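You operate a simulated robot arm through the tools that you are given. There is no shell and no other tool.

The job below is to be done with a simulated robot arm. You get a single attempt, and the scene is never put back.

TASK
Three pad gauges read over 500: give each of those seats one burst.
Fine: hold the heat tool by its grip, touch no seat by hand; all gauges end on 500; tool back in its stand. Set down upright: heat tool.

It is judged by the outcome, as a careful person would: the job done as asked, and still so three seconds after it is handed in. It fails if anything else is knocked over, pushed out of place, dropped, spilled or broken.

THE ROBOT
A 7-joint arm with a two-finger gripper, fixed in place. Base frame: the origin is at the foot of the arm, x ahead of it, y to its left, z up; the work surface is at about z = 0.78. Units: m, rad, N and s.
With the tool pointing down near the work surface it reaches from about 0.26 to 0.78 m from the base axis. Its first joint turns from -2.897 to 2.897 rad. Payload 2.45 kg.
Tool frame: the origin (TCP) lies between the finger pads and is the grasp point; the fingertips stand 0.027 m ahead of it; z points along the fingers, y is the line along which they close. The gripper opens to 0.08 m. The gripper's body begins 0.054 m behind the TCP.
Orientation is that of the tool frame in the base frame, as a unit quaternion [w, x, y, z]. With the fingers straight down and closing along the base's y, the tool's x points along the base's -x, its y along +y and its z along -z.

THE INTERFACE
- The arm moves only by the tool jog_arm. Its argument "rows" is a list of rows, each an object (a shift or turn left out is 0, a gripper value left out holds the last) with "fingers": the opening, from 0 (shut) to 1 (fully open); "travel": the shift along the tool's x, y, z in cm, a list of three; "turn": the turn, a rotation vector about the tool's x, y, z in rad, a list of three. In form: [{"fingers": fingers, "travel": [x, y, z], "turn": [rx, ry, rz]}, ...]. A call has 1 to 20 rows; each row shifts and turns the commanded pose from where the row before left it, along the tool's axes as they then stand. Rows are played at 5 a second. More than 0.05 m and 0.15 rad between two rows, or a gripper value outside its range, and nothing of the call is played. Where a pose cannot be reached the arm comes as near as it can. A force on the tool above 40 N (or 10 N above the force at the start of the call, whichever is more), or a blocked arm, ends the call early, and 0.2 s more pass. The fingers move at their own pace (about 0.153 m/s each) and stop on an object; they squeeze with about 28 N. The grip force told is the motor's: it shows also when the fingers shut on nothing. Time passes only in rows, and 0.2 s behind the last, so rows that do not move let the fingers close. The reply holds the time, the measured pose of the TCP, the force on the tool along the base axes, the opening and the grip force, in the units named above and with some noise, with the torque about the TCP (base axes, N m) and any sound that the robot's microphone picked up.
- Cameras (640 x 400 px; columns grow to the right, rows downward): "scene" is fixed at [0.0498, -0.4989, 1.4836]; the picture's right is [0.43, -0.90, 0.00], its down [-0.43, -0.21, -0.88] and it looks along [0.79, 0.38, -0.48] (base axes); focal length 344 px, centre (320, 200). "wrist" rides on the gripper at [0.063, 0.012, -0.079] in the tool frame; the picture's right is [-0.19, 0.98, 0.00], its down [-0.72, -0.14, -0.68] and it looks along [-0.67, -0.13, 0.73] (tool axes); focal length 226 px, centre (320, 200). There is no depth. A picture from a camera that has moved, and an enlarged one, comes with that camera's place and axes in the base frame and with its lens.
- capture(camera): a new picture of that camera. The clock stands still meanwhile.
- lift_body(by): slides the trunk up (or, below 0, down) by that many m; the arm rides with it, the base frame stays. It gives what a move gives, with no picture.
- zoom(camera, box): a new picture of the part [left, top, right, bottom] of that camera's present view, enlarged. The clock stands still meanwhile.
- sign_off(): hands the job in; it is judged then, once.

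Nothing tells you positions but the pictures and the camera data. Unless the task says otherwise, let go and move clear before handing in.

The tools are called after "Request:" as name(argument=value, ...) on one line, values as JSON. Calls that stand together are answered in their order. jog_arm: Moves the arm, as the interface text tells. Its arguments: {"type":"object","properties":{"rows":{"type":"array","items":{"type":"object","properties":{"fingers":{"type":"number"},"travel":{"type":"array","items":{"type":"number"}},"turn":{"type":"array","items":{"type":"number"}}}}}},"required":["rows"]} The other tools are called the same way: lift_body (by) slides the trunk up or down; capture (camera) takes a picture; zoom (camera, box) takes an enlarged picture of a part of a camera's view; sign_off () hands the job in.

At the start:

```text
t: 0.0
position: [0.5901, 0.0288, 1.1872]
ee_rot: [0.001, -0.001, 1.0, 0.0]
wrist_force: [0.5, 0.6, -0.3]
wrist_torque: [0.01, 0.01, 0.02]
grip_width: 0.08
finger_force: 0.3
trunk travel left (down, up): [-0.275, 0.265]
```

scene: 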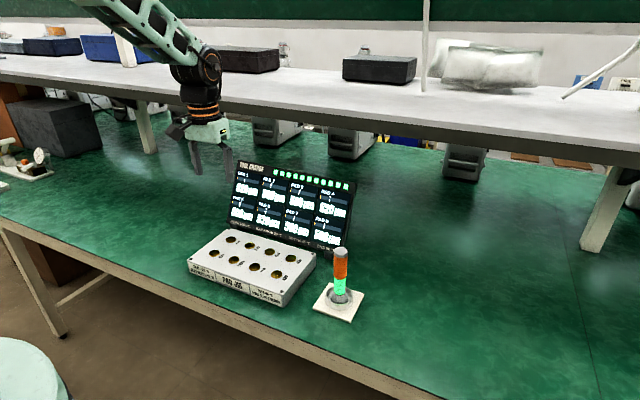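
wrist: 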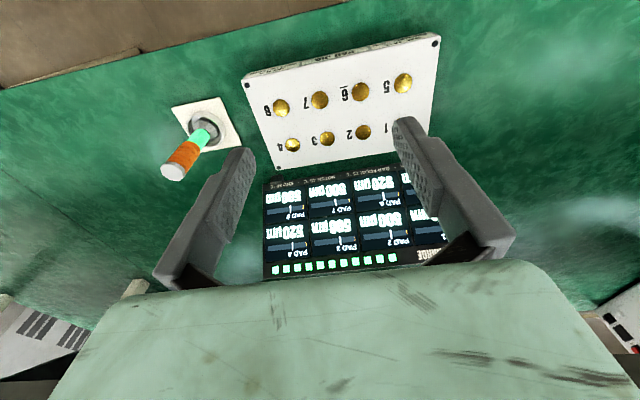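

I see a jig with eight numbered seats, a display panel with eight pad gauges behind it, and a heat tool in a stand to the right of the jig. First I'll zoom in to read the gauges and the tool.

Request:
zoom(camera="scene", box=[220, 150, 370, 260])

Request:
zoom(camera="scene", box=[180, 220, 380, 330])

Request:
zoom(camera="wrist", box=[240, 160, 450, 290])

Request:
zoom(camera="wrist", box=[140, 30, 460, 190])

```text
3.64 times, centred on (295, 205) of scene
camera zoom: at [0.0498, -0.4989, 1.4836], right [0.43, -0.9, 0.0], down [-0.43, -0.21, -0.88], along [0.79, 0.38, -0.48], focal length 1251 px, centre (411, 182)
```

zoom: 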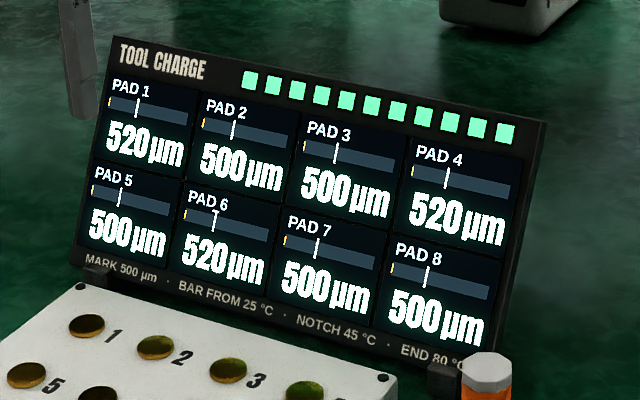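

```text
3.20 times, centred on (280, 275) of scene
camera zoom: at [0.0498, -0.4989, 1.4836], right [0.43, -0.9, 0.0], down [-0.43, -0.21, -0.88], along [0.79, 0.38, -0.48], focal length 1101 px, centre (448, -40)
```

zoom: 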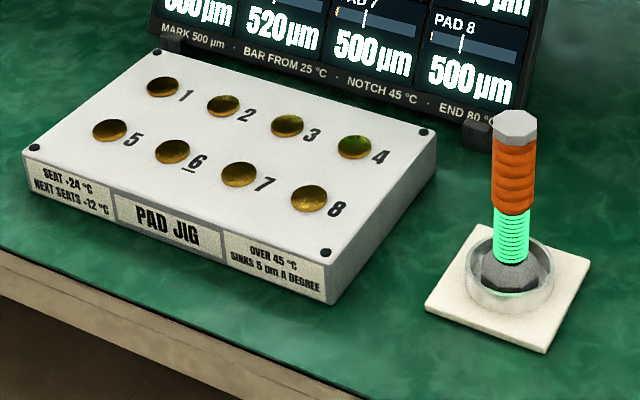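

```text
3.05 times, centred on (345, 225) of wrist
camera zoom: at [0.5272, 0.0404, 1.2659], right [0.19, 0.98, 0.0], down [0.72, -0.14, 0.68], along [0.67, -0.13, -0.73], focal length 689 px, centre (244, 124)
```

zoom: 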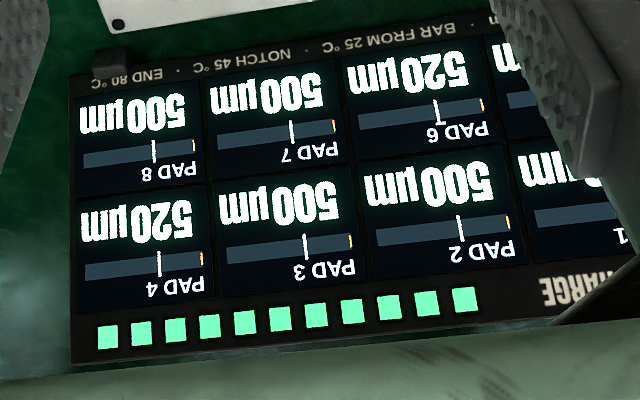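

```text
2.00 times, centred on (300, 110) of wrist
camera zoom: at [0.5272, 0.0404, 1.2659], right [0.19, 0.98, 0.0], down [0.72, -0.14, 0.68], along [0.67, -0.13, -0.73], focal length 452 px, centre (360, 380)
```

zoom: 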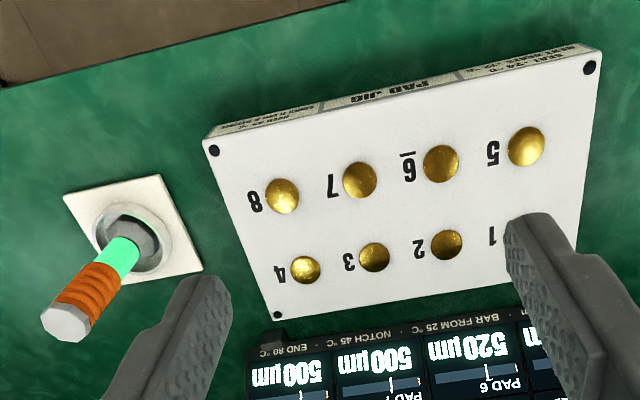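

Pads 1, 4 and 6 read 520. The jig labels say a burst adds 24 °C to its seat and 12 °C to the next seats, so I must let everything cool between bursts. I take the tool to stand near (0.70, -0.25), and next I look closer at it and its stand.

Request:
zoom(camera="scene", box=[305, 240, 375, 325])

Request:
jog_arm(rows=[{"fingers": 1, "travel": [0, -4, 2]}, {"travel": [0, -4, 2]}, {"travel": [0, -4, 2]}, {"travel": [0, -4, 2]}, {"travel": [0, -4, 2]}, {"travel": [0, -4, 2]}, {"travel": [0, -3, 0]}])

Request:
capture(camera="wrist")

Request:
capture(camera="scene")

```text
4.71 times, centred on (340, 282) of scene
camera zoom: at [0.0498, -0.4989, 1.4836], right [0.43, -0.9, 0.0], down [-0.43, -0.21, -0.88], along [0.79, 0.38, -0.48], focal length 1619 px, centre (226, -188)
```

zoom: 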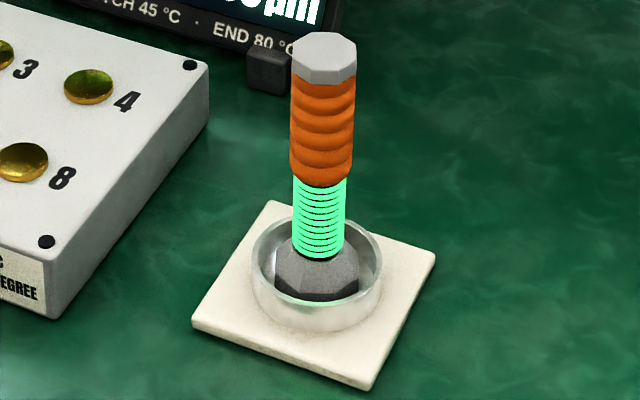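

```text
t: 1.6
position: [0.5904, -0.2404, 1.0675]
ee_rot: [-0.001, 0.0, 1.0, 0.001]
wrist_force: [0.2, 0.1, 0.6]
wrist_torque: [0.02, 0.02, 0.02]
grip_width: 0.08
finger_force: 0.1
trunk travel left (down, up): [-0.275, 0.265]
```

```text
taken
camera wrist: at [0.5276, -0.229, 1.1451], right [0.19, 0.98, 0.0], down [0.72, -0.14, 0.68], along [0.67, -0.13, -0.73], focal length 226 px, centre (320, 200)
```

wrist: 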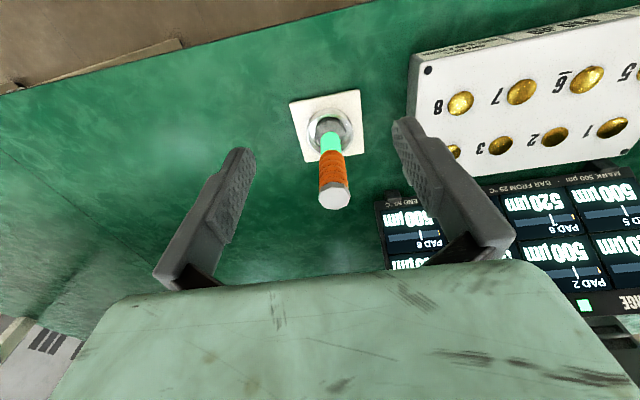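

```text
taken
```

scene: 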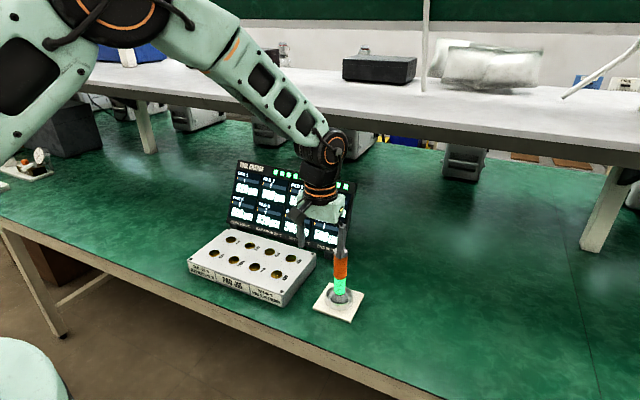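

The tool is a grip with a flared foot standing in a shallow cup at about (0.696, -0.246), its top at z≈0.96. The jig's seats lie at z≈0.83, with row 1–4 at x≈0.758 and row 5–8 at x≈0.677. Before I pick up the tool, I'll check with an empty hand that the arm can reach above seat 1, the farthest one.

Request:
jog_arm(rows=[{"travel": [-1.87, 4.47, 0]}, {"travel": [-1.87, 4.47, 0]}, {"travel": [-1.87, 4.47, 0]}, {"travel": [-1.87, 4.47, 0]}, {"travel": [-1.87, 4.47, 0]}, {"travel": [-1.87, 4.47, 0]}, {"travel": [-1.87, 4.47, 0]}, {"travel": [-1.87, 4.47, 0]}, {"travel": [-1.87, 4.47, 0]}, {"travel": [0, 0, 4]}, {"travel": [0, 0, 4]}, {"travel": [0, 0, 3]}, {}])

Request:
capture(camera="wrist")

Request:
capture(camera="scene")

```text
t: 4.4
position: [0.7586, 0.1605, 0.9565]
ee_rot: [0.0, -0.001, 1.0, 0.001]
wrist_force: [0.6, 0.5, 0.1]
wrist_torque: [0.01, 0.03, 0.02]
grip_width: 0.0802
finger_force: 0.1
trunk travel left (down, up): [-0.275, 0.265]
```

```text
taken
camera wrist: at [0.6955, 0.1719, 1.0359], right [0.19, 0.98, 0.0], down [0.72, -0.14, 0.68], along [0.67, -0.13, -0.73], focal length 226 px, centre (320, 200)
```

wrist: 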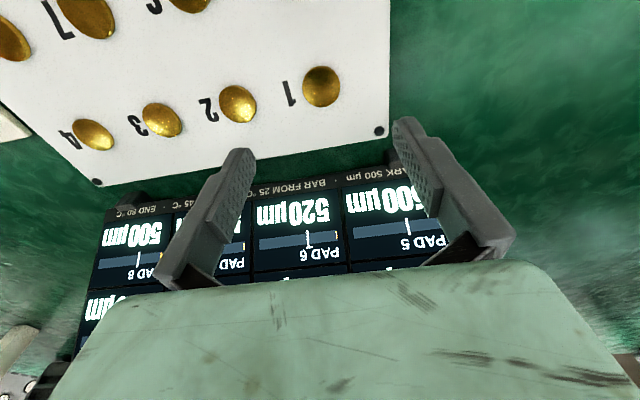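

```text
taken
```

scene: 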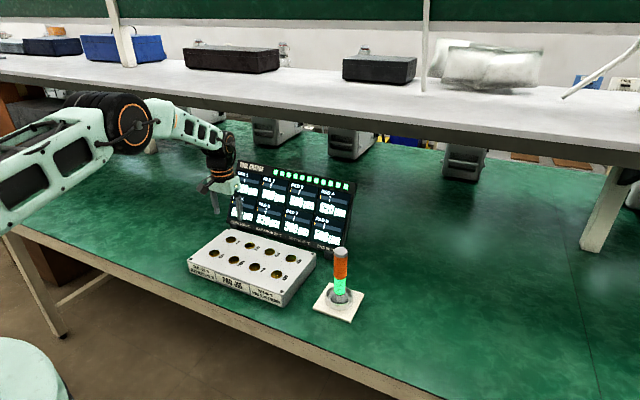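

The arm reaches above seat 1 comfortably, and the seat positions agree from both cameras. Now I move above the tool with open fingers and look before going down on its grip.

Request:
jog_arm(rows=[{"fingers": 1, "travel": [0, 0, -4.5]}, {"travel": [0, 0, -4.5]}, {"travel": [0.63, -4.07, 0]}, {"travel": [0.63, -4.07, 0]}, {"travel": [0.63, -4.07, 0]}, {"travel": [0.63, -4.07, 0]}, {"travel": [0.63, -4.07, 0]}, {"travel": [0.63, -4.07, 0]}, {"travel": [0.63, -4.07, 0]}, {"travel": [0.63, -4.07, 0]}, {"travel": [0.63, -4.07, 0]}, {"travel": [0.63, -4.07, 0]}, {"travel": [0, 0, 3]}, {}])

Request:
capture(camera="wrist")

Request:
zoom(camera="scene", box=[270, 180, 400, 330])

```text
t: 7.4
position: [0.6976, -0.2462, 1.0162]
ee_rot: [0.0, -0.001, 1.0, 0.0]
wrist_force: [-0.3, 0.8, 1.2]
wrist_torque: [0.04, 0.01, 0.01]
grip_width: 0.08
finger_force: 0.1
trunk travel left (down, up): [-0.275, 0.265]
```

```text
taken
camera wrist: at [0.6339, -0.2357, 1.0951], right [0.19, 0.98, 0.0], down [0.72, -0.14, 0.68], along [0.67, -0.13, -0.73], focal length 226 px, centre (320, 200)
```

wrist: 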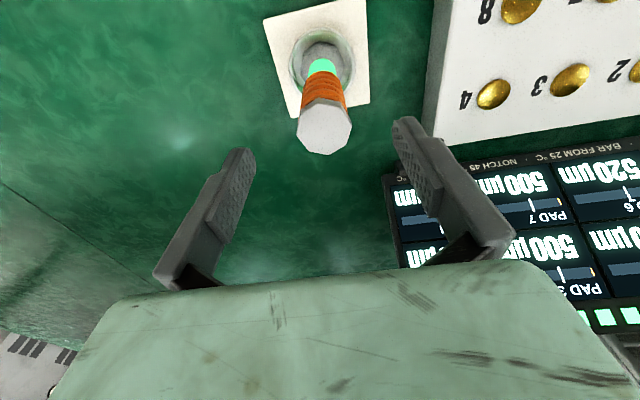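

```text
2.67 times, centred on (335, 255) of scene
camera zoom: at [0.0498, -0.4989, 1.4836], right [0.43, -0.9, 0.0], down [-0.43, -0.21, -0.88], along [0.79, 0.38, -0.48], focal length 917 px, centre (280, 53)
```

zoom: 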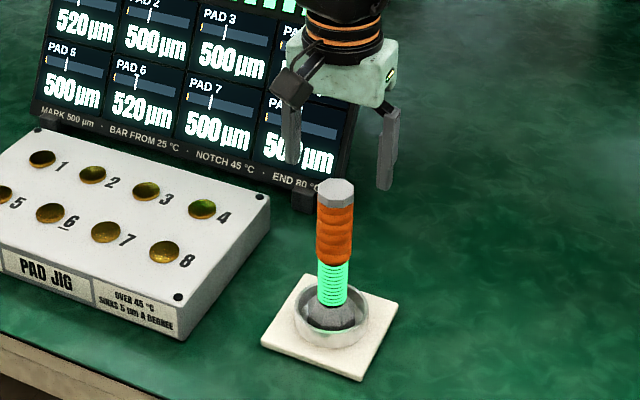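

The tool's top is centred almost under the TCP, about 2 mm off in x and y. I correct for that, lower the open fingers around the orange grip to z≈0.916, and check before closing.

Request:
jog_arm(rows=[{"fingers": 1, "travel": [0.2, 0.15, 0]}, {"travel": [0, 0, 2]}, {"travel": [0, 0, 2]}, {"travel": [0, 0, 2]}, {"travel": [0, 0, 2]}, {"travel": [0, 0, 1]}, {"travel": [0, 0, 1]}, {}])

Request:
capture(camera="wrist")

Request:
zoom(camera="scene", box=[270, 180, 400, 330])

```text
t: 9.2
position: [0.6956, -0.2441, 0.9154]
ee_rot: [0.0, -0.001, 1.0, 0.0]
wrist_force: [0.5, 0.2, -0.5]
wrist_torque: [0.02, -0.01, 0.02]
grip_width: 0.08
finger_force: 0.1
trunk travel left (down, up): [-0.275, 0.265]
```

```text
taken
camera wrist: at [0.6324, -0.2335, 0.9945], right [0.19, 0.98, 0.0], down [0.72, -0.14, 0.68], along [0.67, -0.13, -0.73], focal length 226 px, centre (320, 200)
```

wrist: 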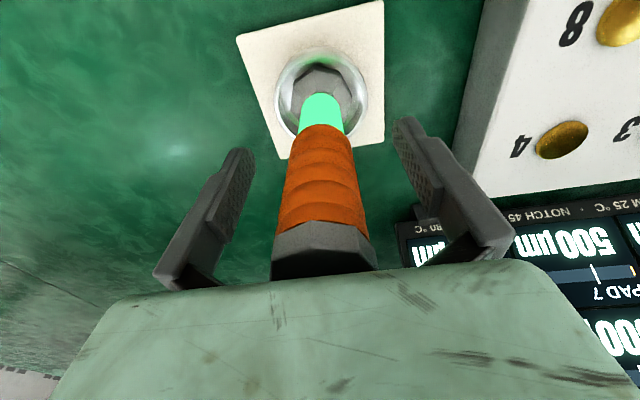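

```text
2.67 times, centred on (335, 255) of scene
camera zoom: at [0.0498, -0.4989, 1.4836], right [0.43, -0.9, 0.0], down [-0.43, -0.21, -0.88], along [0.79, 0.38, -0.48], focal length 917 px, centre (280, 53)
```

zoom: 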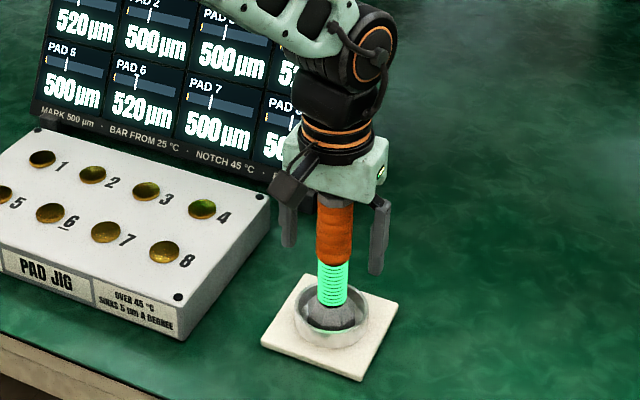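

The fingers straddle the orange grip, with the tips right near its lower end. I raise 4 mm so the pads sit well within the orange part, then close.

Request:
jog_arm(rows=[{"fingers": 1, "travel": [0, 0, -0.4]}, {"fingers": 0.6}, {"fingers": 0.45}, {"fingers": 0.35}, {"fingers": 0.0}, {}, {}])

Request:
capture(camera="wrist")

Request:
zoom(camera="scene", box=[270, 180, 400, 330])

```text
t: 10.8
position: [0.6963, -0.2445, 0.9195]
ee_rot: [0.001, -0.001, 1.0, 0.001]
wrist_force: [-0.3, 0.2, -2.3]
wrist_torque: [1.28, 0.0, 0.05]
grip_width: 0.0303
finger_force: 28.2
trunk travel left (down, up): [-0.275, 0.265]
```

```text
taken
camera wrist: at [0.6323, -0.233, 0.9982], right [0.19, 0.98, 0.0], down [0.72, -0.14, 0.68], along [0.67, -0.13, -0.73], focal length 226 px, centre (320, 200)
```

wrist: 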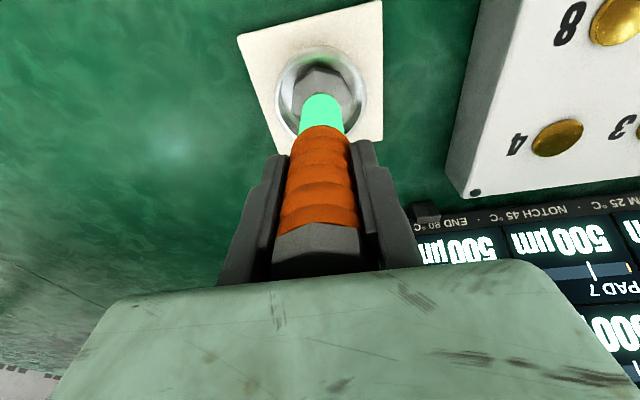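

```text
2.67 times, centred on (335, 255) of scene
camera zoom: at [0.0498, -0.4989, 1.4836], right [0.43, -0.9, 0.0], down [-0.43, -0.21, -0.88], along [0.79, 0.38, -0.48], focal length 917 px, centre (280, 53)
```

zoom: 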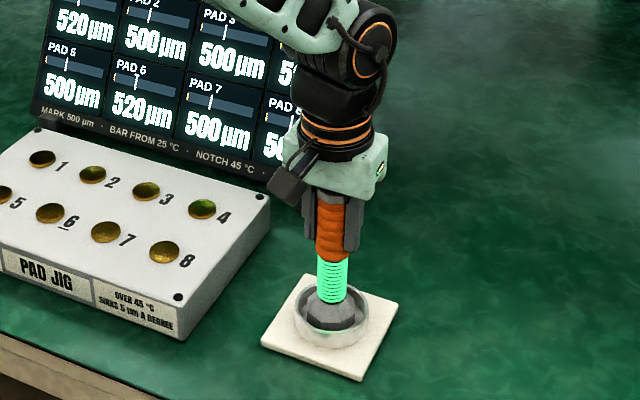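

The grip is held (30 mm width, 28 N). I record the stand pose as TCP (0.696, -0.2445, 0.9195) and lift straight up.

Request:
jog_arm(rows=[{"fingers": 0, "travel": [0, 0, -0.5]}, {"travel": [0, 0, -1]}, {"travel": [0, 0, -2]}, {"travel": [0, 0, -2.5]}, {"travel": [0, 0, -2.5]}, {"travel": [0, 0, -2.5]}, {}])

Request:
capture(camera="scene")

Request:
zoom(camera="scene", box=[270, 150, 400, 330])

Request:
capture(camera="wrist")

```text
t: 12.4
position: [0.6946, -0.2429, 1.0312]
ee_rot: [0.0, -0.001, 1.0, 0.001]
wrist_force: [-0.7, -3.2, -5.8]
wrist_torque: [-1.01, 0.04, -0.07]
grip_width: 0.029
finger_force: 28.2
trunk travel left (down, up): [-0.275, 0.265]
```

```text
taken
```

scene: 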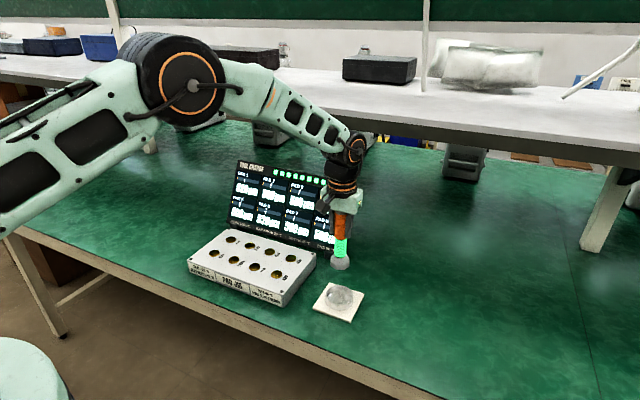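

```text
2.22 times, centred on (335, 240) of scene
camera zoom: at [0.0498, -0.4989, 1.4836], right [0.43, -0.9, 0.0], down [-0.43, -0.21, -0.88], along [0.79, 0.38, -0.48], focal length 764 px, centre (287, 111)
```

zoom: 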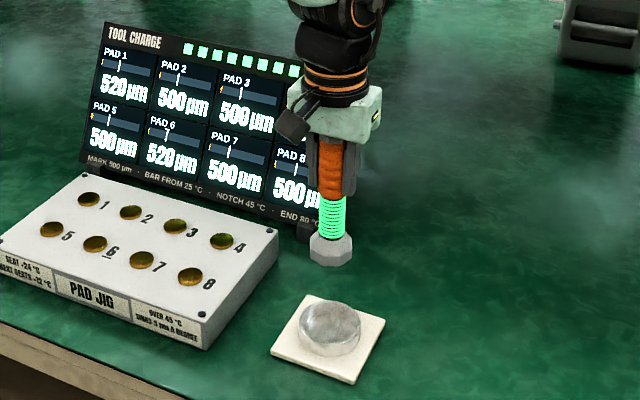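

```text
taken
camera wrist: at [0.6319, -0.2321, 1.1103], right [0.19, 0.98, 0.0], down [0.72, -0.14, 0.68], along [0.67, -0.13, -0.73], focal length 226 px, centre (320, 200)
```

wrist: 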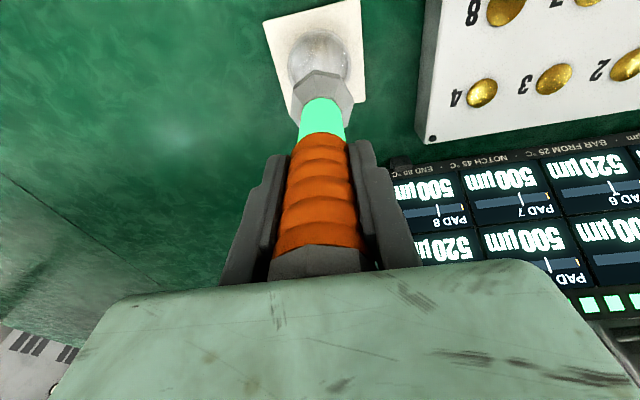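

The tool is lifted clear and hangs straight, and the stand hasn't moved. Next I carry it at height over to seat 1 at about (0.756, 0.162).

Request:
jog_arm(rows=[{"fingers": 0, "travel": [-0.44, 2.89, 0]}, {"travel": [-0.44, 2.89, 0]}, {"travel": [-0.44, 2.89, 0]}, {"travel": [-0.44, 2.89, 0]}, {"travel": [-0.44, 2.89, 0]}, {"travel": [-0.44, 2.89, 0]}, {"travel": [-0.44, 2.89, 0]}, {"travel": [-0.44, 2.89, 0]}, {"travel": [-0.44, 2.89, 0]}, {"travel": [-0.44, 2.89, 0]}, {"travel": [-0.44, 2.89, 0]}, {"travel": [-0.44, 2.89, 0]}, {"travel": [-0.44, 2.89, 0]}, {"travel": [-0.44, 2.89, 0]}, {"travel": [0, 0, 2]}, {"travel": [0, 0, 2]}, {}, {}])

Request:
capture(camera="wrist")

Request:
zoom(camera="scene", box=[180, 150, 360, 310])

Request:
zoom(camera="scene", box=[195, 190, 275, 270])

```text
t: 16.2
position: [0.7568, 0.1615, 0.9906]
ee_rot: [-0.001, -0.001, 1.0, 0.0]
wrist_force: [0.2, 0.3, -3.5]
wrist_torque: [0.0, -0.01, -0.02]
grip_width: 0.0343
finger_force: 28.4
trunk travel left (down, up): [-0.275, 0.265]
```

```text
taken
camera wrist: at [0.6931, 0.1728, 1.0695], right [0.19, 0.98, 0.0], down [0.72, -0.14, 0.68], along [0.67, -0.13, -0.73], focal length 226 px, centre (320, 200)
```

wrist: 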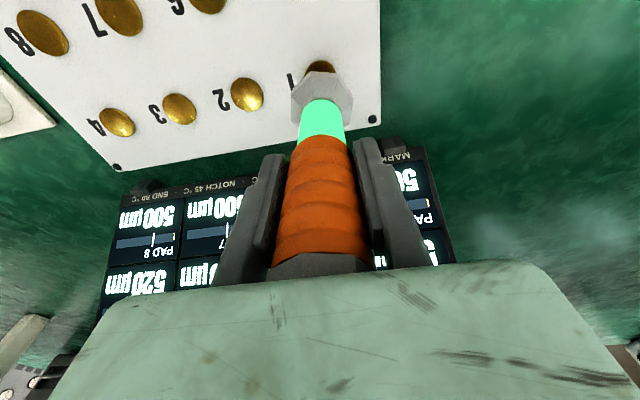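

```text
2.50 times, centred on (270, 230) of scene
camera zoom: at [0.0498, -0.4989, 1.4836], right [0.43, -0.9, 0.0], down [-0.43, -0.21, -0.88], along [0.79, 0.38, -0.48], focal length 860 px, centre (445, 125)
```

zoom: 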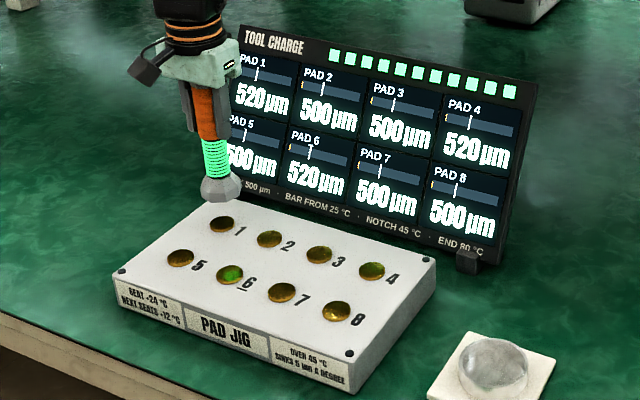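

```text
5.00 times, centred on (235, 230) of scene
camera zoom: at [0.0498, -0.4989, 1.4836], right [0.43, -0.9, 0.0], down [-0.43, -0.21, -0.88], along [0.79, 0.38, -0.48], focal length 1720 px, centre (745, 50)
```

zoom: 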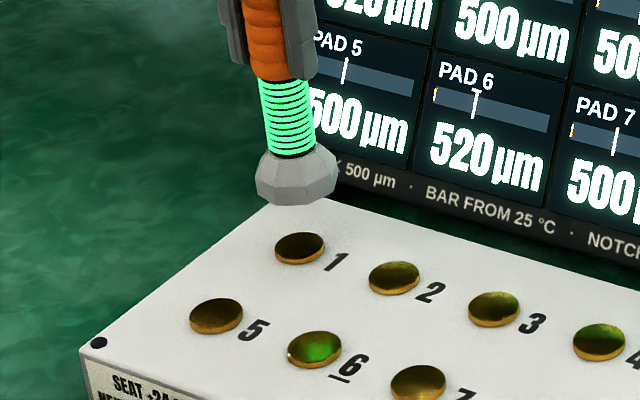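

The charge row shows all 11 segments, no seat is warm yet, and the tool hangs straight over seat 1 with about 4.5 cm of gap. I descend to just above contact and look again.

Request:
jog_arm(rows=[{"fingers": 0, "travel": [0, 0, 1]}, {"travel": [0, 0, 1]}, {"travel": [0, 0, 1]}, {"travel": [0, 0, 0.5]}, {}, {}])

Request:
zoom(camera="scene", box=[195, 190, 275, 270])

Request:
zoom(camera="scene", box=[220, 150, 370, 260])

Request:
zoom(camera="wrist", box=[240, 30, 400, 130])

```text
t: 17.6
position: [0.755, 0.162, 0.9546]
ee_rot: [0.0, -0.001, 1.0, -0.001]
wrist_force: [-0.4, 0.2, -4.3]
wrist_torque: [-0.01, 0.02, -0.02]
grip_width: 0.0342
finger_force: 28.2
trunk travel left (down, up): [-0.275, 0.265]
```

```text
5.00 times, centred on (235, 230) of scene
camera zoom: at [0.0498, -0.4989, 1.4836], right [0.43, -0.9, 0.0], down [-0.43, -0.21, -0.88], along [0.79, 0.38, -0.48], focal length 1720 px, centre (745, 50)
```

zoom: 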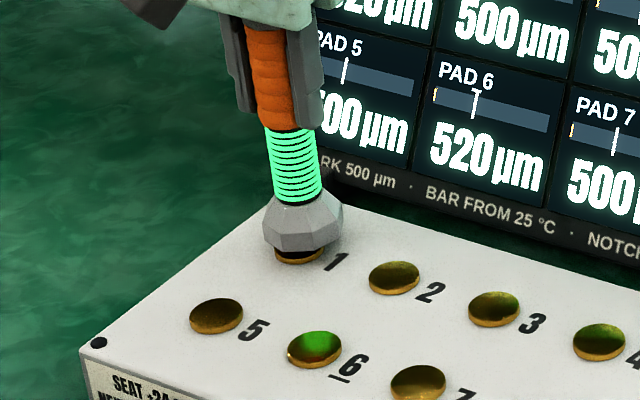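

```text
3.64 times, centred on (295, 205) of scene
camera zoom: at [0.0498, -0.4989, 1.4836], right [0.43, -0.9, 0.0], down [-0.43, -0.21, -0.88], along [0.79, 0.38, -0.48], focal length 1251 px, centre (411, 182)
```

zoom: 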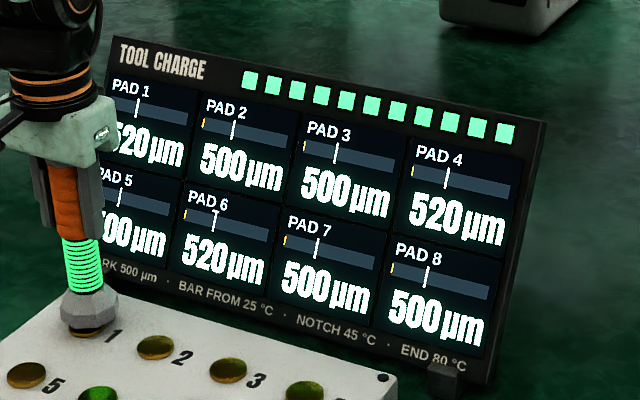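

```text
4.00 times, centred on (320, 80) of wrist
camera zoom: at [0.6921, 0.1724, 1.0349], right [0.19, 0.98, 0.0], down [0.72, -0.14, 0.68], along [0.67, -0.13, -0.73], focal length 904 px, centre (320, 680)
```

zoom: 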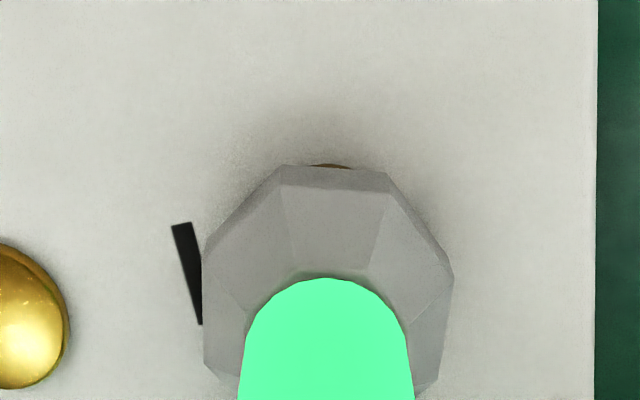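

The foot sits centred a little under a centimetre above seat 1. I lower it in small steps and watch the force and sound for contact.

Request:
jog_arm(rows=[{"fingers": 0, "travel": [0, 0, 0.3]}, {"travel": [0, 0, 0.2]}, {"travel": [0, 0, 0.1]}])

Request:
zoom(camera="scene", box=[195, 150, 355, 270])

```text
t: 18.4
position: [0.756, 0.1605, 0.9494]
ee_rot: [0.0, -0.001, 1.0, 0.0]
wrist_force: [0.2, 0.1, -3.3]
wrist_torque: [-0.02, 0.05, 0.0]
grip_width: 0.034
finger_force: 28.2
trunk travel left (down, up): [-0.275, 0.265]
```

```text
3.33 times, centred on (275, 210) of scene
camera zoom: at [0.0498, -0.4989, 1.4836], right [0.43, -0.9, 0.0], down [-0.43, -0.21, -0.88], along [0.79, 0.38, -0.48], focal length 1146 px, centre (470, 167)
```

zoom: 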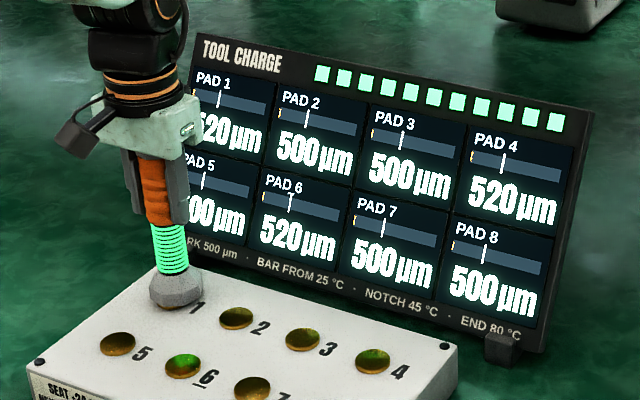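

No contact yet and nothing has changed on the gauges. I keep lowering in 1 mm steps.

Request:
jog_arm(rows=[{"fingers": 0, "travel": [0, 0, 0.1]}, {"travel": [0, 0, 0.1]}, {"travel": [0, 0, 0.1]}])

Request:
zoom(camera="scene", box=[195, 150, 355, 270])

```text
t: 19.2
position: [0.755, 0.1627, 0.9489]
ee_rot: [0.002, -0.001, 1.0, 0.001]
wrist_force: [-4.3, -1.4, 14.0]
wrist_torque: [-0.17, 0.64, -0.03]
grip_width: 0.0343
finger_force: 28.7
trunk travel left (down, up): [-0.275, 0.265]
```

```text
3.33 times, centred on (275, 210) of scene
camera zoom: at [0.0498, -0.4989, 1.4836], right [0.43, -0.9, 0.0], down [-0.43, -0.21, -0.88], along [0.79, 0.38, -0.48], focal length 1146 px, centre (470, 167)
```

zoom: 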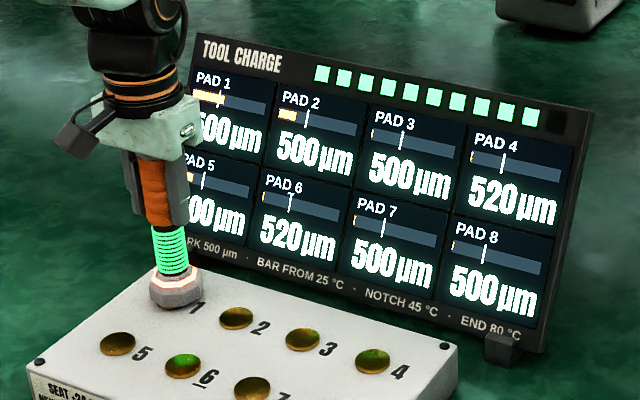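

Burst delivered: pad 1 now reads 500, the charge dropped to 10 segments, and pads 2 and 5 warmed while 6 did not. I lift straight off and then watch how fast it cools.

Request:
jog_arm(rows=[{"fingers": 0, "travel": [0, 0, -1]}, {"travel": [0, 0, -2]}, {"travel": [0, 0, -2.5]}, {"travel": [0, 0, -2.5]}, {}])

Request:
zoom(camera="scene", box=[220, 150, 370, 260])

Request:
capture(camera="wrist")

```text
t: 20.4
position: [0.7554, 0.1616, 1.0276]
ee_rot: [-0.001, 0.0, 1.0, 0.0]
wrist_force: [-0.6, -1.1, -3.4]
wrist_torque: [0.02, 0.03, -0.02]
grip_width: 0.0342
finger_force: 28.2
trunk travel left (down, up): [-0.275, 0.265]
```

```text
3.64 times, centred on (295, 205) of scene
camera zoom: at [0.0498, -0.4989, 1.4836], right [0.43, -0.9, 0.0], down [-0.43, -0.21, -0.88], along [0.79, 0.38, -0.48], focal length 1251 px, centre (411, 182)
```

zoom: 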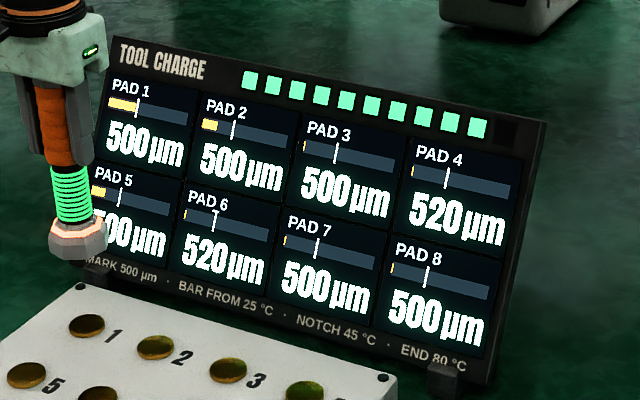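

```text
taken
camera wrist: at [0.6918, 0.1727, 1.1063], right [0.19, 0.98, 0.0], down [0.72, -0.14, 0.68], along [0.67, -0.13, -0.73], focal length 226 px, centre (320, 200)
```

wrist: 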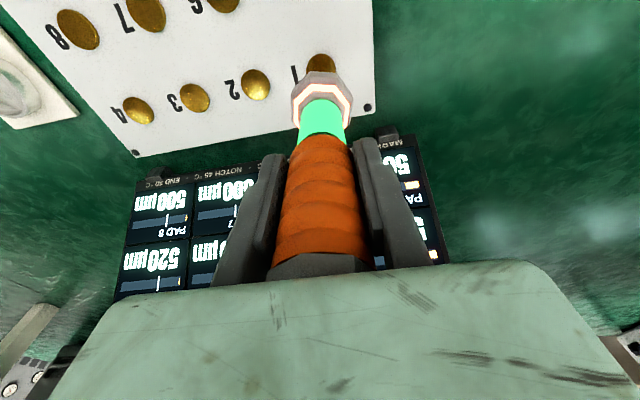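

Pad 1 is already cooling just under the notch, with 2 and 5 warm and seats 3, 4 and 8 cold. Seat 4's burst only touches 3 and 8, so it's safe now, and I move the tool over seat 4 at about (0.757, -0.065).

Request:
jog_arm(rows=[{"fingers": 0, "travel": [0, -2.83, 0]}, {"travel": [0, -2.83, 0]}, {"travel": [-0.1, -2.83, 0]}, {"travel": [0, -2.83, 0]}, {"travel": [0, -2.83, 0]}, {"travel": [0, -2.83, 0]}, {"travel": [0, -2.83, 0]}, {"travel": [0, -2.83, 0]}, {"travel": [0, 0, 2]}, {"travel": [0, 0, 2]}, {"travel": [0, 0, 1.5]}, {}, {}])

Request:
zoom(camera="scene", box=[250, 190, 340, 290])

Request:
zoom(camera="scene", box=[220, 150, 370, 260])

Request:
capture(camera="wrist")

```text
t: 23.2
position: [0.7577, -0.0663, 0.9711]
ee_rot: [0.0, -0.001, 1.0, 0.001]
wrist_force: [-0.2, 0.1, -4.3]
wrist_torque: [0.0, 0.0, -0.01]
grip_width: 0.0342
finger_force: 28.0
trunk travel left (down, up): [-0.275, 0.265]
```

```text
4.00 times, centred on (295, 240) of scene
camera zoom: at [0.0498, -0.4989, 1.4836], right [0.43, -0.9, 0.0], down [-0.43, -0.21, -0.88], along [0.79, 0.38, -0.48], focal length 1376 px, centre (420, 40)
```

zoom: 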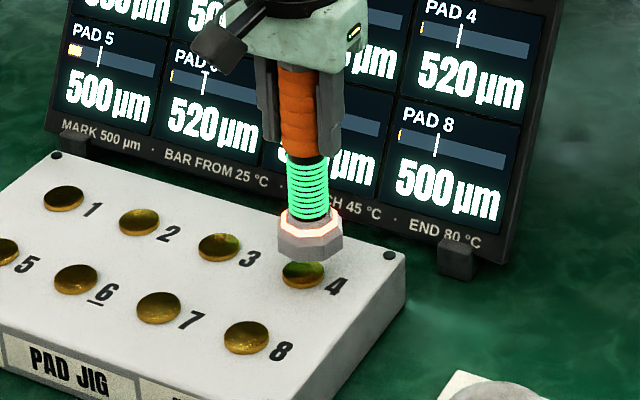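

```text
3.64 times, centred on (295, 205) of scene
camera zoom: at [0.0498, -0.4989, 1.4836], right [0.43, -0.9, 0.0], down [-0.43, -0.21, -0.88], along [0.79, 0.38, -0.48], focal length 1251 px, centre (411, 182)
```

zoom: 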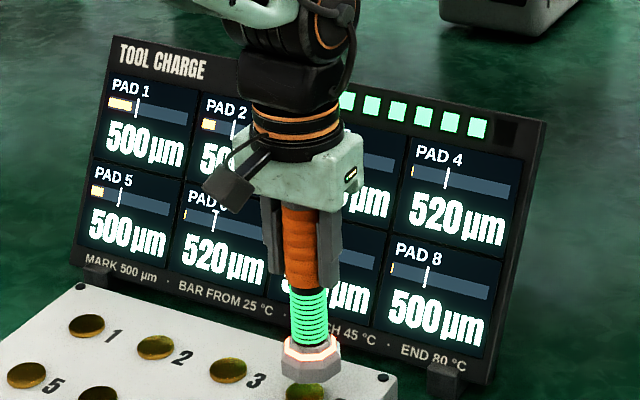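

```text
taken
camera wrist: at [0.6933, -0.0549, 1.0502], right [0.19, 0.98, 0.0], down [0.72, -0.14, 0.68], along [0.67, -0.13, -0.73], focal length 226 px, centre (320, 200)
```

wrist: 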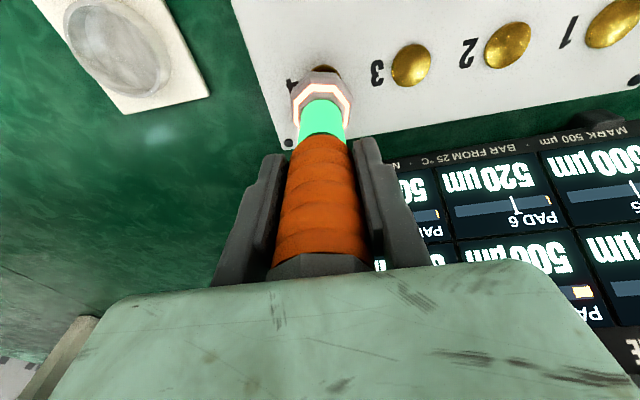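

The foot looks a few millimetres too far to the right of seat 4, so I zoom in to measure the offset before lowering.

Request:
zoom(camera="wrist", box=[240, 30, 400, 130])

Request:
zoom(camera="scene", box=[270, 220, 320, 280])

```text
4.00 times, centred on (320, 80) of wrist
camera zoom: at [0.6933, -0.0549, 1.0502], right [0.19, 0.98, 0.0], down [0.72, -0.14, 0.68], along [0.67, -0.13, -0.73], focal length 904 px, centre (320, 680)
```

zoom: 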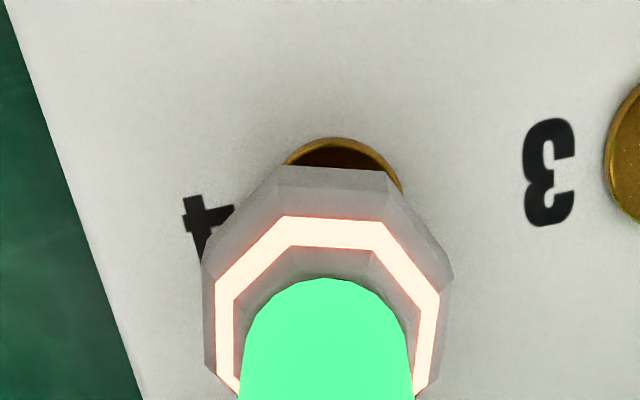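

```text
6.67 times, centred on (295, 250) of scene
camera zoom: at [0.0498, -0.4989, 1.4836], right [0.43, -0.9, 0.0], down [-0.43, -0.21, -0.88], along [0.79, 0.38, -0.48], focal length 2293 px, centre (487, -133)
```

zoom: 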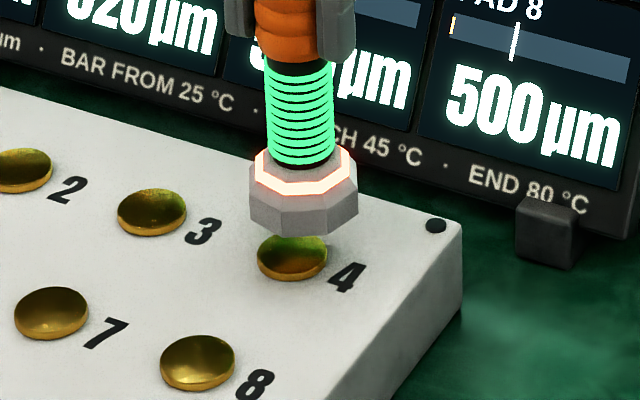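

By both cameras the foot is about 3 mm off in y and 2 mm in x compared with how it sat over seat 1. I correct that and lower onto seat 4 in small steps.

Request:
jog_arm(rows=[{"fingers": 0, "travel": [0.2, 0.3, 0]}, {"travel": [0, 0, 0.8]}, {"travel": [0, 0, 0.6]}, {"travel": [0, 0, 0.3]}, {}])

Request:
zoom(camera="scene", box=[270, 220, 320, 280])

Request:
zoom(camera="wrist", box=[240, 30, 400, 130])

```text
t: 24.4
position: [0.7552, -0.062, 0.9544]
ee_rot: [0.0, 0.0, 1.0, 0.0]
wrist_force: [0.3, 0.1, -4.1]
wrist_torque: [0.02, 0.0, 0.0]
grip_width: 0.0341
finger_force: 28.2
trunk travel left (down, up): [-0.275, 0.265]
```

```text
6.67 times, centred on (295, 250) of scene
camera zoom: at [0.0498, -0.4989, 1.4836], right [0.43, -0.9, 0.0], down [-0.43, -0.21, -0.88], along [0.79, 0.38, -0.48], focal length 2293 px, centre (487, -133)
```

zoom: 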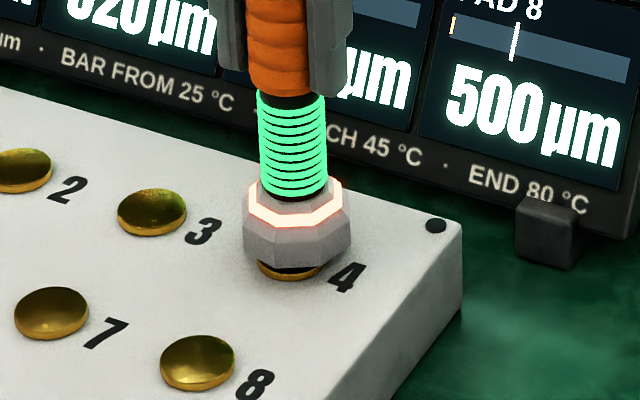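

```text
4.00 times, centred on (320, 80) of wrist
camera zoom: at [0.6915, -0.0515, 1.033], right [0.19, 0.98, 0.0], down [0.72, -0.14, 0.68], along [0.67, -0.13, -0.73], focal length 904 px, centre (320, 680)
```

zoom: 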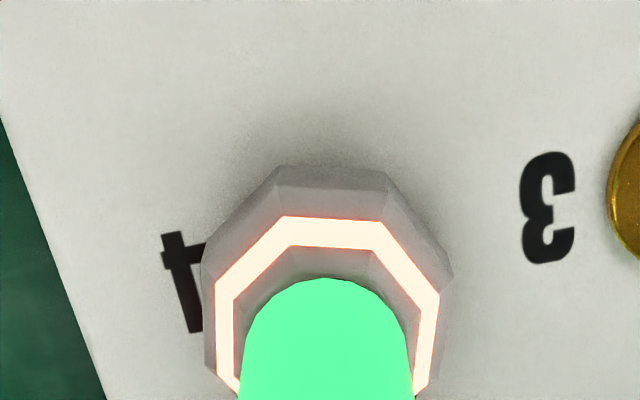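

The foot is now centred over seat 4 with about 6 mm to go. I lower in small steps to contact, as I did on seat 1.

Request:
jog_arm(rows=[{"fingers": 0, "travel": [0, 0, 0.3]}, {"travel": [0, 0, 0.1]}, {"travel": [0, 0, 0.1]}, {"travel": [0, 0, 0.1]}])

Request:
zoom(camera="scene", box=[220, 150, 370, 260])

```text
t: 25.4
position: [0.7535, -0.0623, 0.9492]
ee_rot: [0.0, 0.0, 1.0, 0.0]
wrist_force: [-0.4, 0.4, -0.4]
wrist_torque: [-0.06, 0.0, -0.03]
grip_width: 0.0338
finger_force: 27.7
trunk travel left (down, up): [-0.275, 0.265]
```

```text
3.64 times, centred on (295, 205) of scene
camera zoom: at [0.0498, -0.4989, 1.4836], right [0.43, -0.9, 0.0], down [-0.43, -0.21, -0.88], along [0.79, 0.38, -0.48], focal length 1251 px, centre (411, 182)
```

zoom: 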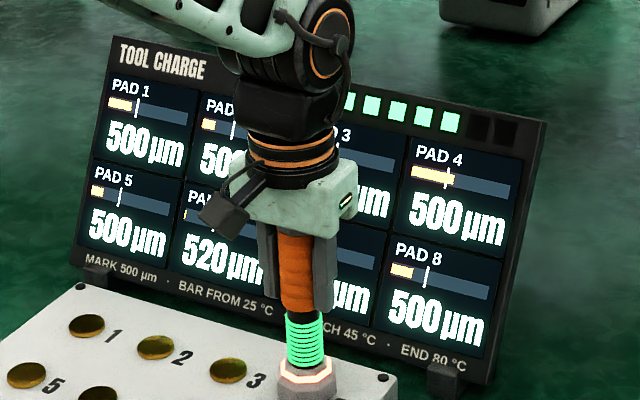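

Pad 4 now reads 500 and the charge is down one more. I lift off straight away and then watch the cooling while hovering clear of the jig.

Request:
jog_arm(rows=[{"fingers": 0, "travel": [0, 0, -1]}, {"travel": [0, 0, -2]}, {"travel": [0, 0, -2.5]}, {"travel": [0, 0, -2.5]}, {}])

Request:
zoom(camera="scene", box=[220, 150, 370, 260])

Request:
capture(camera="wrist")

```text
t: 26.6
position: [0.7527, -0.063, 1.0306]
ee_rot: [-0.001, -0.001, 1.0, -0.001]
wrist_force: [-0.6, 0.0, -5.2]
wrist_torque: [0.0, 0.0, -0.04]
grip_width: 0.034
finger_force: 28.3
trunk travel left (down, up): [-0.275, 0.265]
```

```text
3.64 times, centred on (295, 205) of scene
camera zoom: at [0.0498, -0.4989, 1.4836], right [0.43, -0.9, 0.0], down [-0.43, -0.21, -0.88], along [0.79, 0.38, -0.48], focal length 1251 px, centre (411, 182)
```

zoom: 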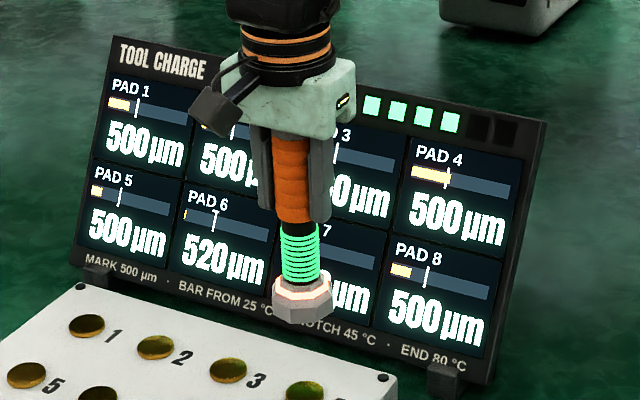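

```text
taken
camera wrist: at [0.6909, -0.0512, 1.1095], right [0.19, 0.98, 0.0], down [0.72, -0.14, 0.68], along [0.67, -0.13, -0.73], focal length 226 px, centre (320, 200)
```

wrist: 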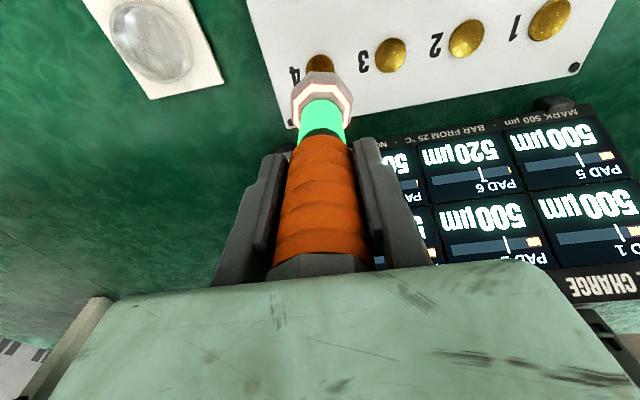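

Both bursts landed cleanly; pads 2 and 5 are still warm from seat 1 and border seat 6. I hold the tool here in the air and let time pass until their bars are back at the start.

Request:
jog_arm(rows=[{"fingers": 0}, {}, {}, {}, {}, {}, {}, {}, {}, {}, {}, {}, {}, {}, {}, {}, {}, {}, {}, {}])

Request:
jog_arm(rows=[{"fingers": 0}, {}, {}, {}, {}, {}, {}, {}, {}, {}, {}, {}, {}, {}, {}, {}, {}, {}, {}, {}])

Request:
zoom(camera="scene", box=[220, 150, 370, 260])

Request:
zoom(camera="wrist", box=[380, 90, 640, 270])

```text
t: 30.8
position: [0.7544, -0.0624, 1.0293]
ee_rot: [0.001, -0.001, 1.0, 0.0]
wrist_force: [0.0, 0.4, -3.2]
wrist_torque: [-0.03, 0.01, 0.02]
grip_width: 0.034
finger_force: 27.8
trunk travel left (down, up): [-0.275, 0.265]
```

```text
t: 35.0
position: [0.7541, -0.063, 1.0295]
ee_rot: [0.0, 0.0, 1.0, 0.0]
wrist_force: [0.2, -0.2, -4.0]
wrist_torque: [-0.02, 0.04, -0.02]
grip_width: 0.0338
finger_force: 27.3
trunk travel left (down, up): [-0.275, 0.265]
```

```text
3.64 times, centred on (295, 205) of scene
camera zoom: at [0.0498, -0.4989, 1.4836], right [0.43, -0.9, 0.0], down [-0.43, -0.21, -0.88], along [0.79, 0.38, -0.48], focal length 1251 px, centre (411, 182)
```

zoom: 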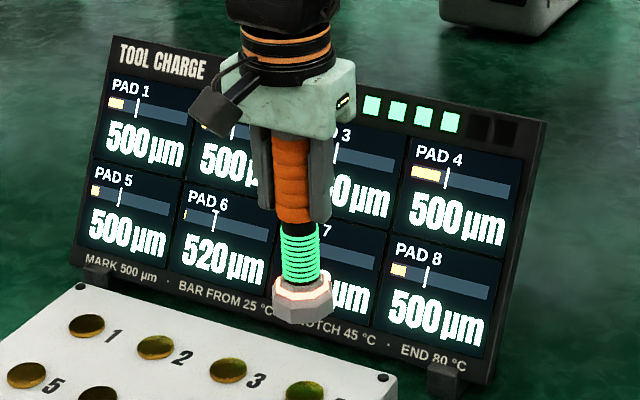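

```text
2.22 times, centred on (510, 180) of wrist
camera zoom: at [0.6909, -0.0513, 1.1094], right [0.19, 0.98, 0.0], down [0.72, -0.14, 0.68], along [0.67, -0.13, -0.73], focal length 502 px, centre (-102, 244)
```

zoom: 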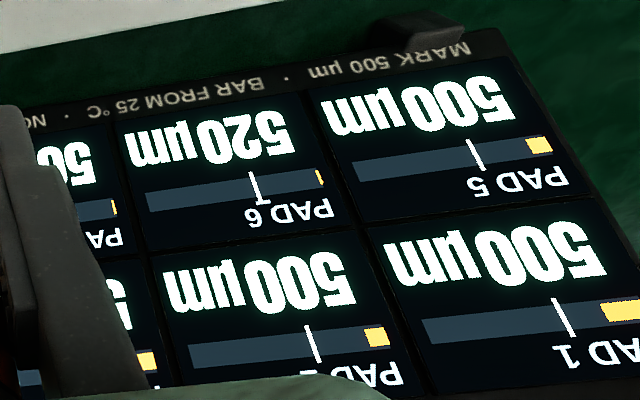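

Pads 2 and 5 are down to roughly 31 °C and cooling slowly. That would already stay under 45, but I want a full margin, so I keep waiting.

Request:
jog_arm(rows=[{"fingers": 0}, {}, {}, {}, {}, {}, {}, {}, {}, {}, {}, {}, {}, {}, {}, {}, {}, {}, {}, {}])

Request:
jog_arm(rows=[{"fingers": 0}, {}, {}, {}, {}, {}, {}, {}, {}, {}, {}, {}, {}, {}, {}, {}, {}, {}, {}, {}])

Request:
jog_arm(rows=[{"fingers": 0}, {}, {}, {}, {}, {}, {}, {}, {}, {}, {}, {}, {}, {}, {}, {}, {}, {}, {}, {}])

Request:
jog_arm(rows=[{"fingers": 0}, {}, {}, {}, {}, {}, {}, {}, {}, {}, {}, {}, {}, {}, {}, {}, {}, {}, {}, {}])

Request:
jog_arm(rows=[{"fingers": 0}, {}, {}, {}, {}, {}, {}, {}, {}, {}, {}, {}, {}, {}, {}, {}, {}, {}, {}, {}])

Request:
zoom(camera="scene", box=[220, 150, 370, 260])

Request:
zoom(camera="wrist", box=[380, 90, 640, 270])

```text
t: 39.2
position: [0.754, -0.0627, 1.0295]
ee_rot: [-0.001, -0.001, 1.0, 0.0]
wrist_force: [-0.5, -0.9, -3.4]
wrist_torque: [0.02, 0.01, -0.01]
grip_width: 0.034
finger_force: 28.3
trunk travel left (down, up): [-0.275, 0.265]
```

```text
t: 43.4
position: [0.7526, -0.0621, 1.0301]
ee_rot: [0.001, -0.001, 1.0, 0.0]
wrist_force: [-0.2, -0.5, -3.7]
wrist_torque: [0.0, -0.02, 0.01]
grip_width: 0.0339
finger_force: 28.4
trunk travel left (down, up): [-0.275, 0.265]
```

```text
t: 47.6
position: [0.7544, -0.0614, 1.0288]
ee_rot: [0.0, -0.001, 1.0, 0.0]
wrist_force: [0.3, 0.2, -3.6]
wrist_torque: [-0.02, 0.03, 0.03]
grip_width: 0.0339
finger_force: 27.4
trunk travel left (down, up): [-0.275, 0.265]
```

```text
t: 51.8
position: [0.7528, -0.0627, 1.0308]
ee_rot: [0.0, 0.0, 1.0, 0.001]
wrist_force: [0.2, 0.2, -3.9]
wrist_torque: [0.01, 0.03, 0.0]
grip_width: 0.0341
finger_force: 27.9
trunk travel left (down, up): [-0.275, 0.265]
```

```text
t: 56.0
position: [0.7544, -0.0626, 1.0298]
ee_rot: [0.0, -0.001, 1.0, 0.0]
wrist_force: [-0.6, -0.2, -3.9]
wrist_torque: [-0.01, 0.01, 0.0]
grip_width: 0.0339
finger_force: 27.1
trunk travel left (down, up): [-0.275, 0.265]
```

```text
3.64 times, centred on (295, 205) of scene
camera zoom: at [0.0498, -0.4989, 1.4836], right [0.43, -0.9, 0.0], down [-0.43, -0.21, -0.88], along [0.79, 0.38, -0.48], focal length 1251 px, centre (411, 182)
```

zoom: 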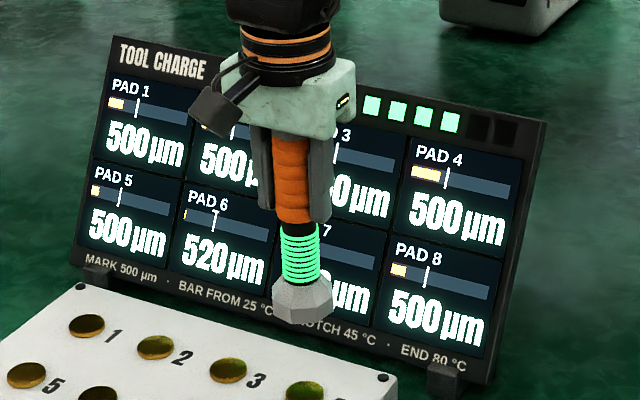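

```text
2.22 times, centred on (510, 180) of wrist
camera zoom: at [0.6909, -0.0513, 1.1094], right [0.19, 0.98, 0.0], down [0.72, -0.14, 0.68], along [0.67, -0.13, -0.73], focal length 502 px, centre (-102, 244)
```

zoom: 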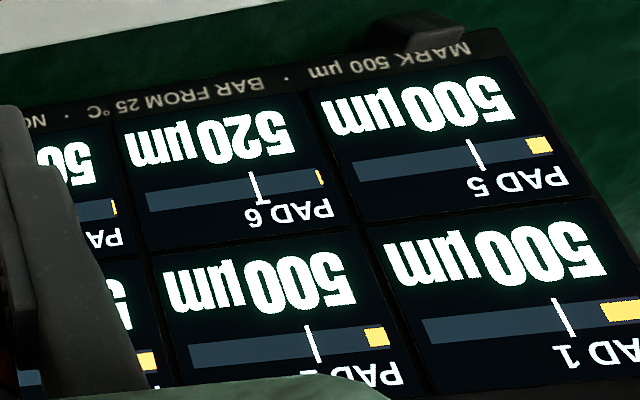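

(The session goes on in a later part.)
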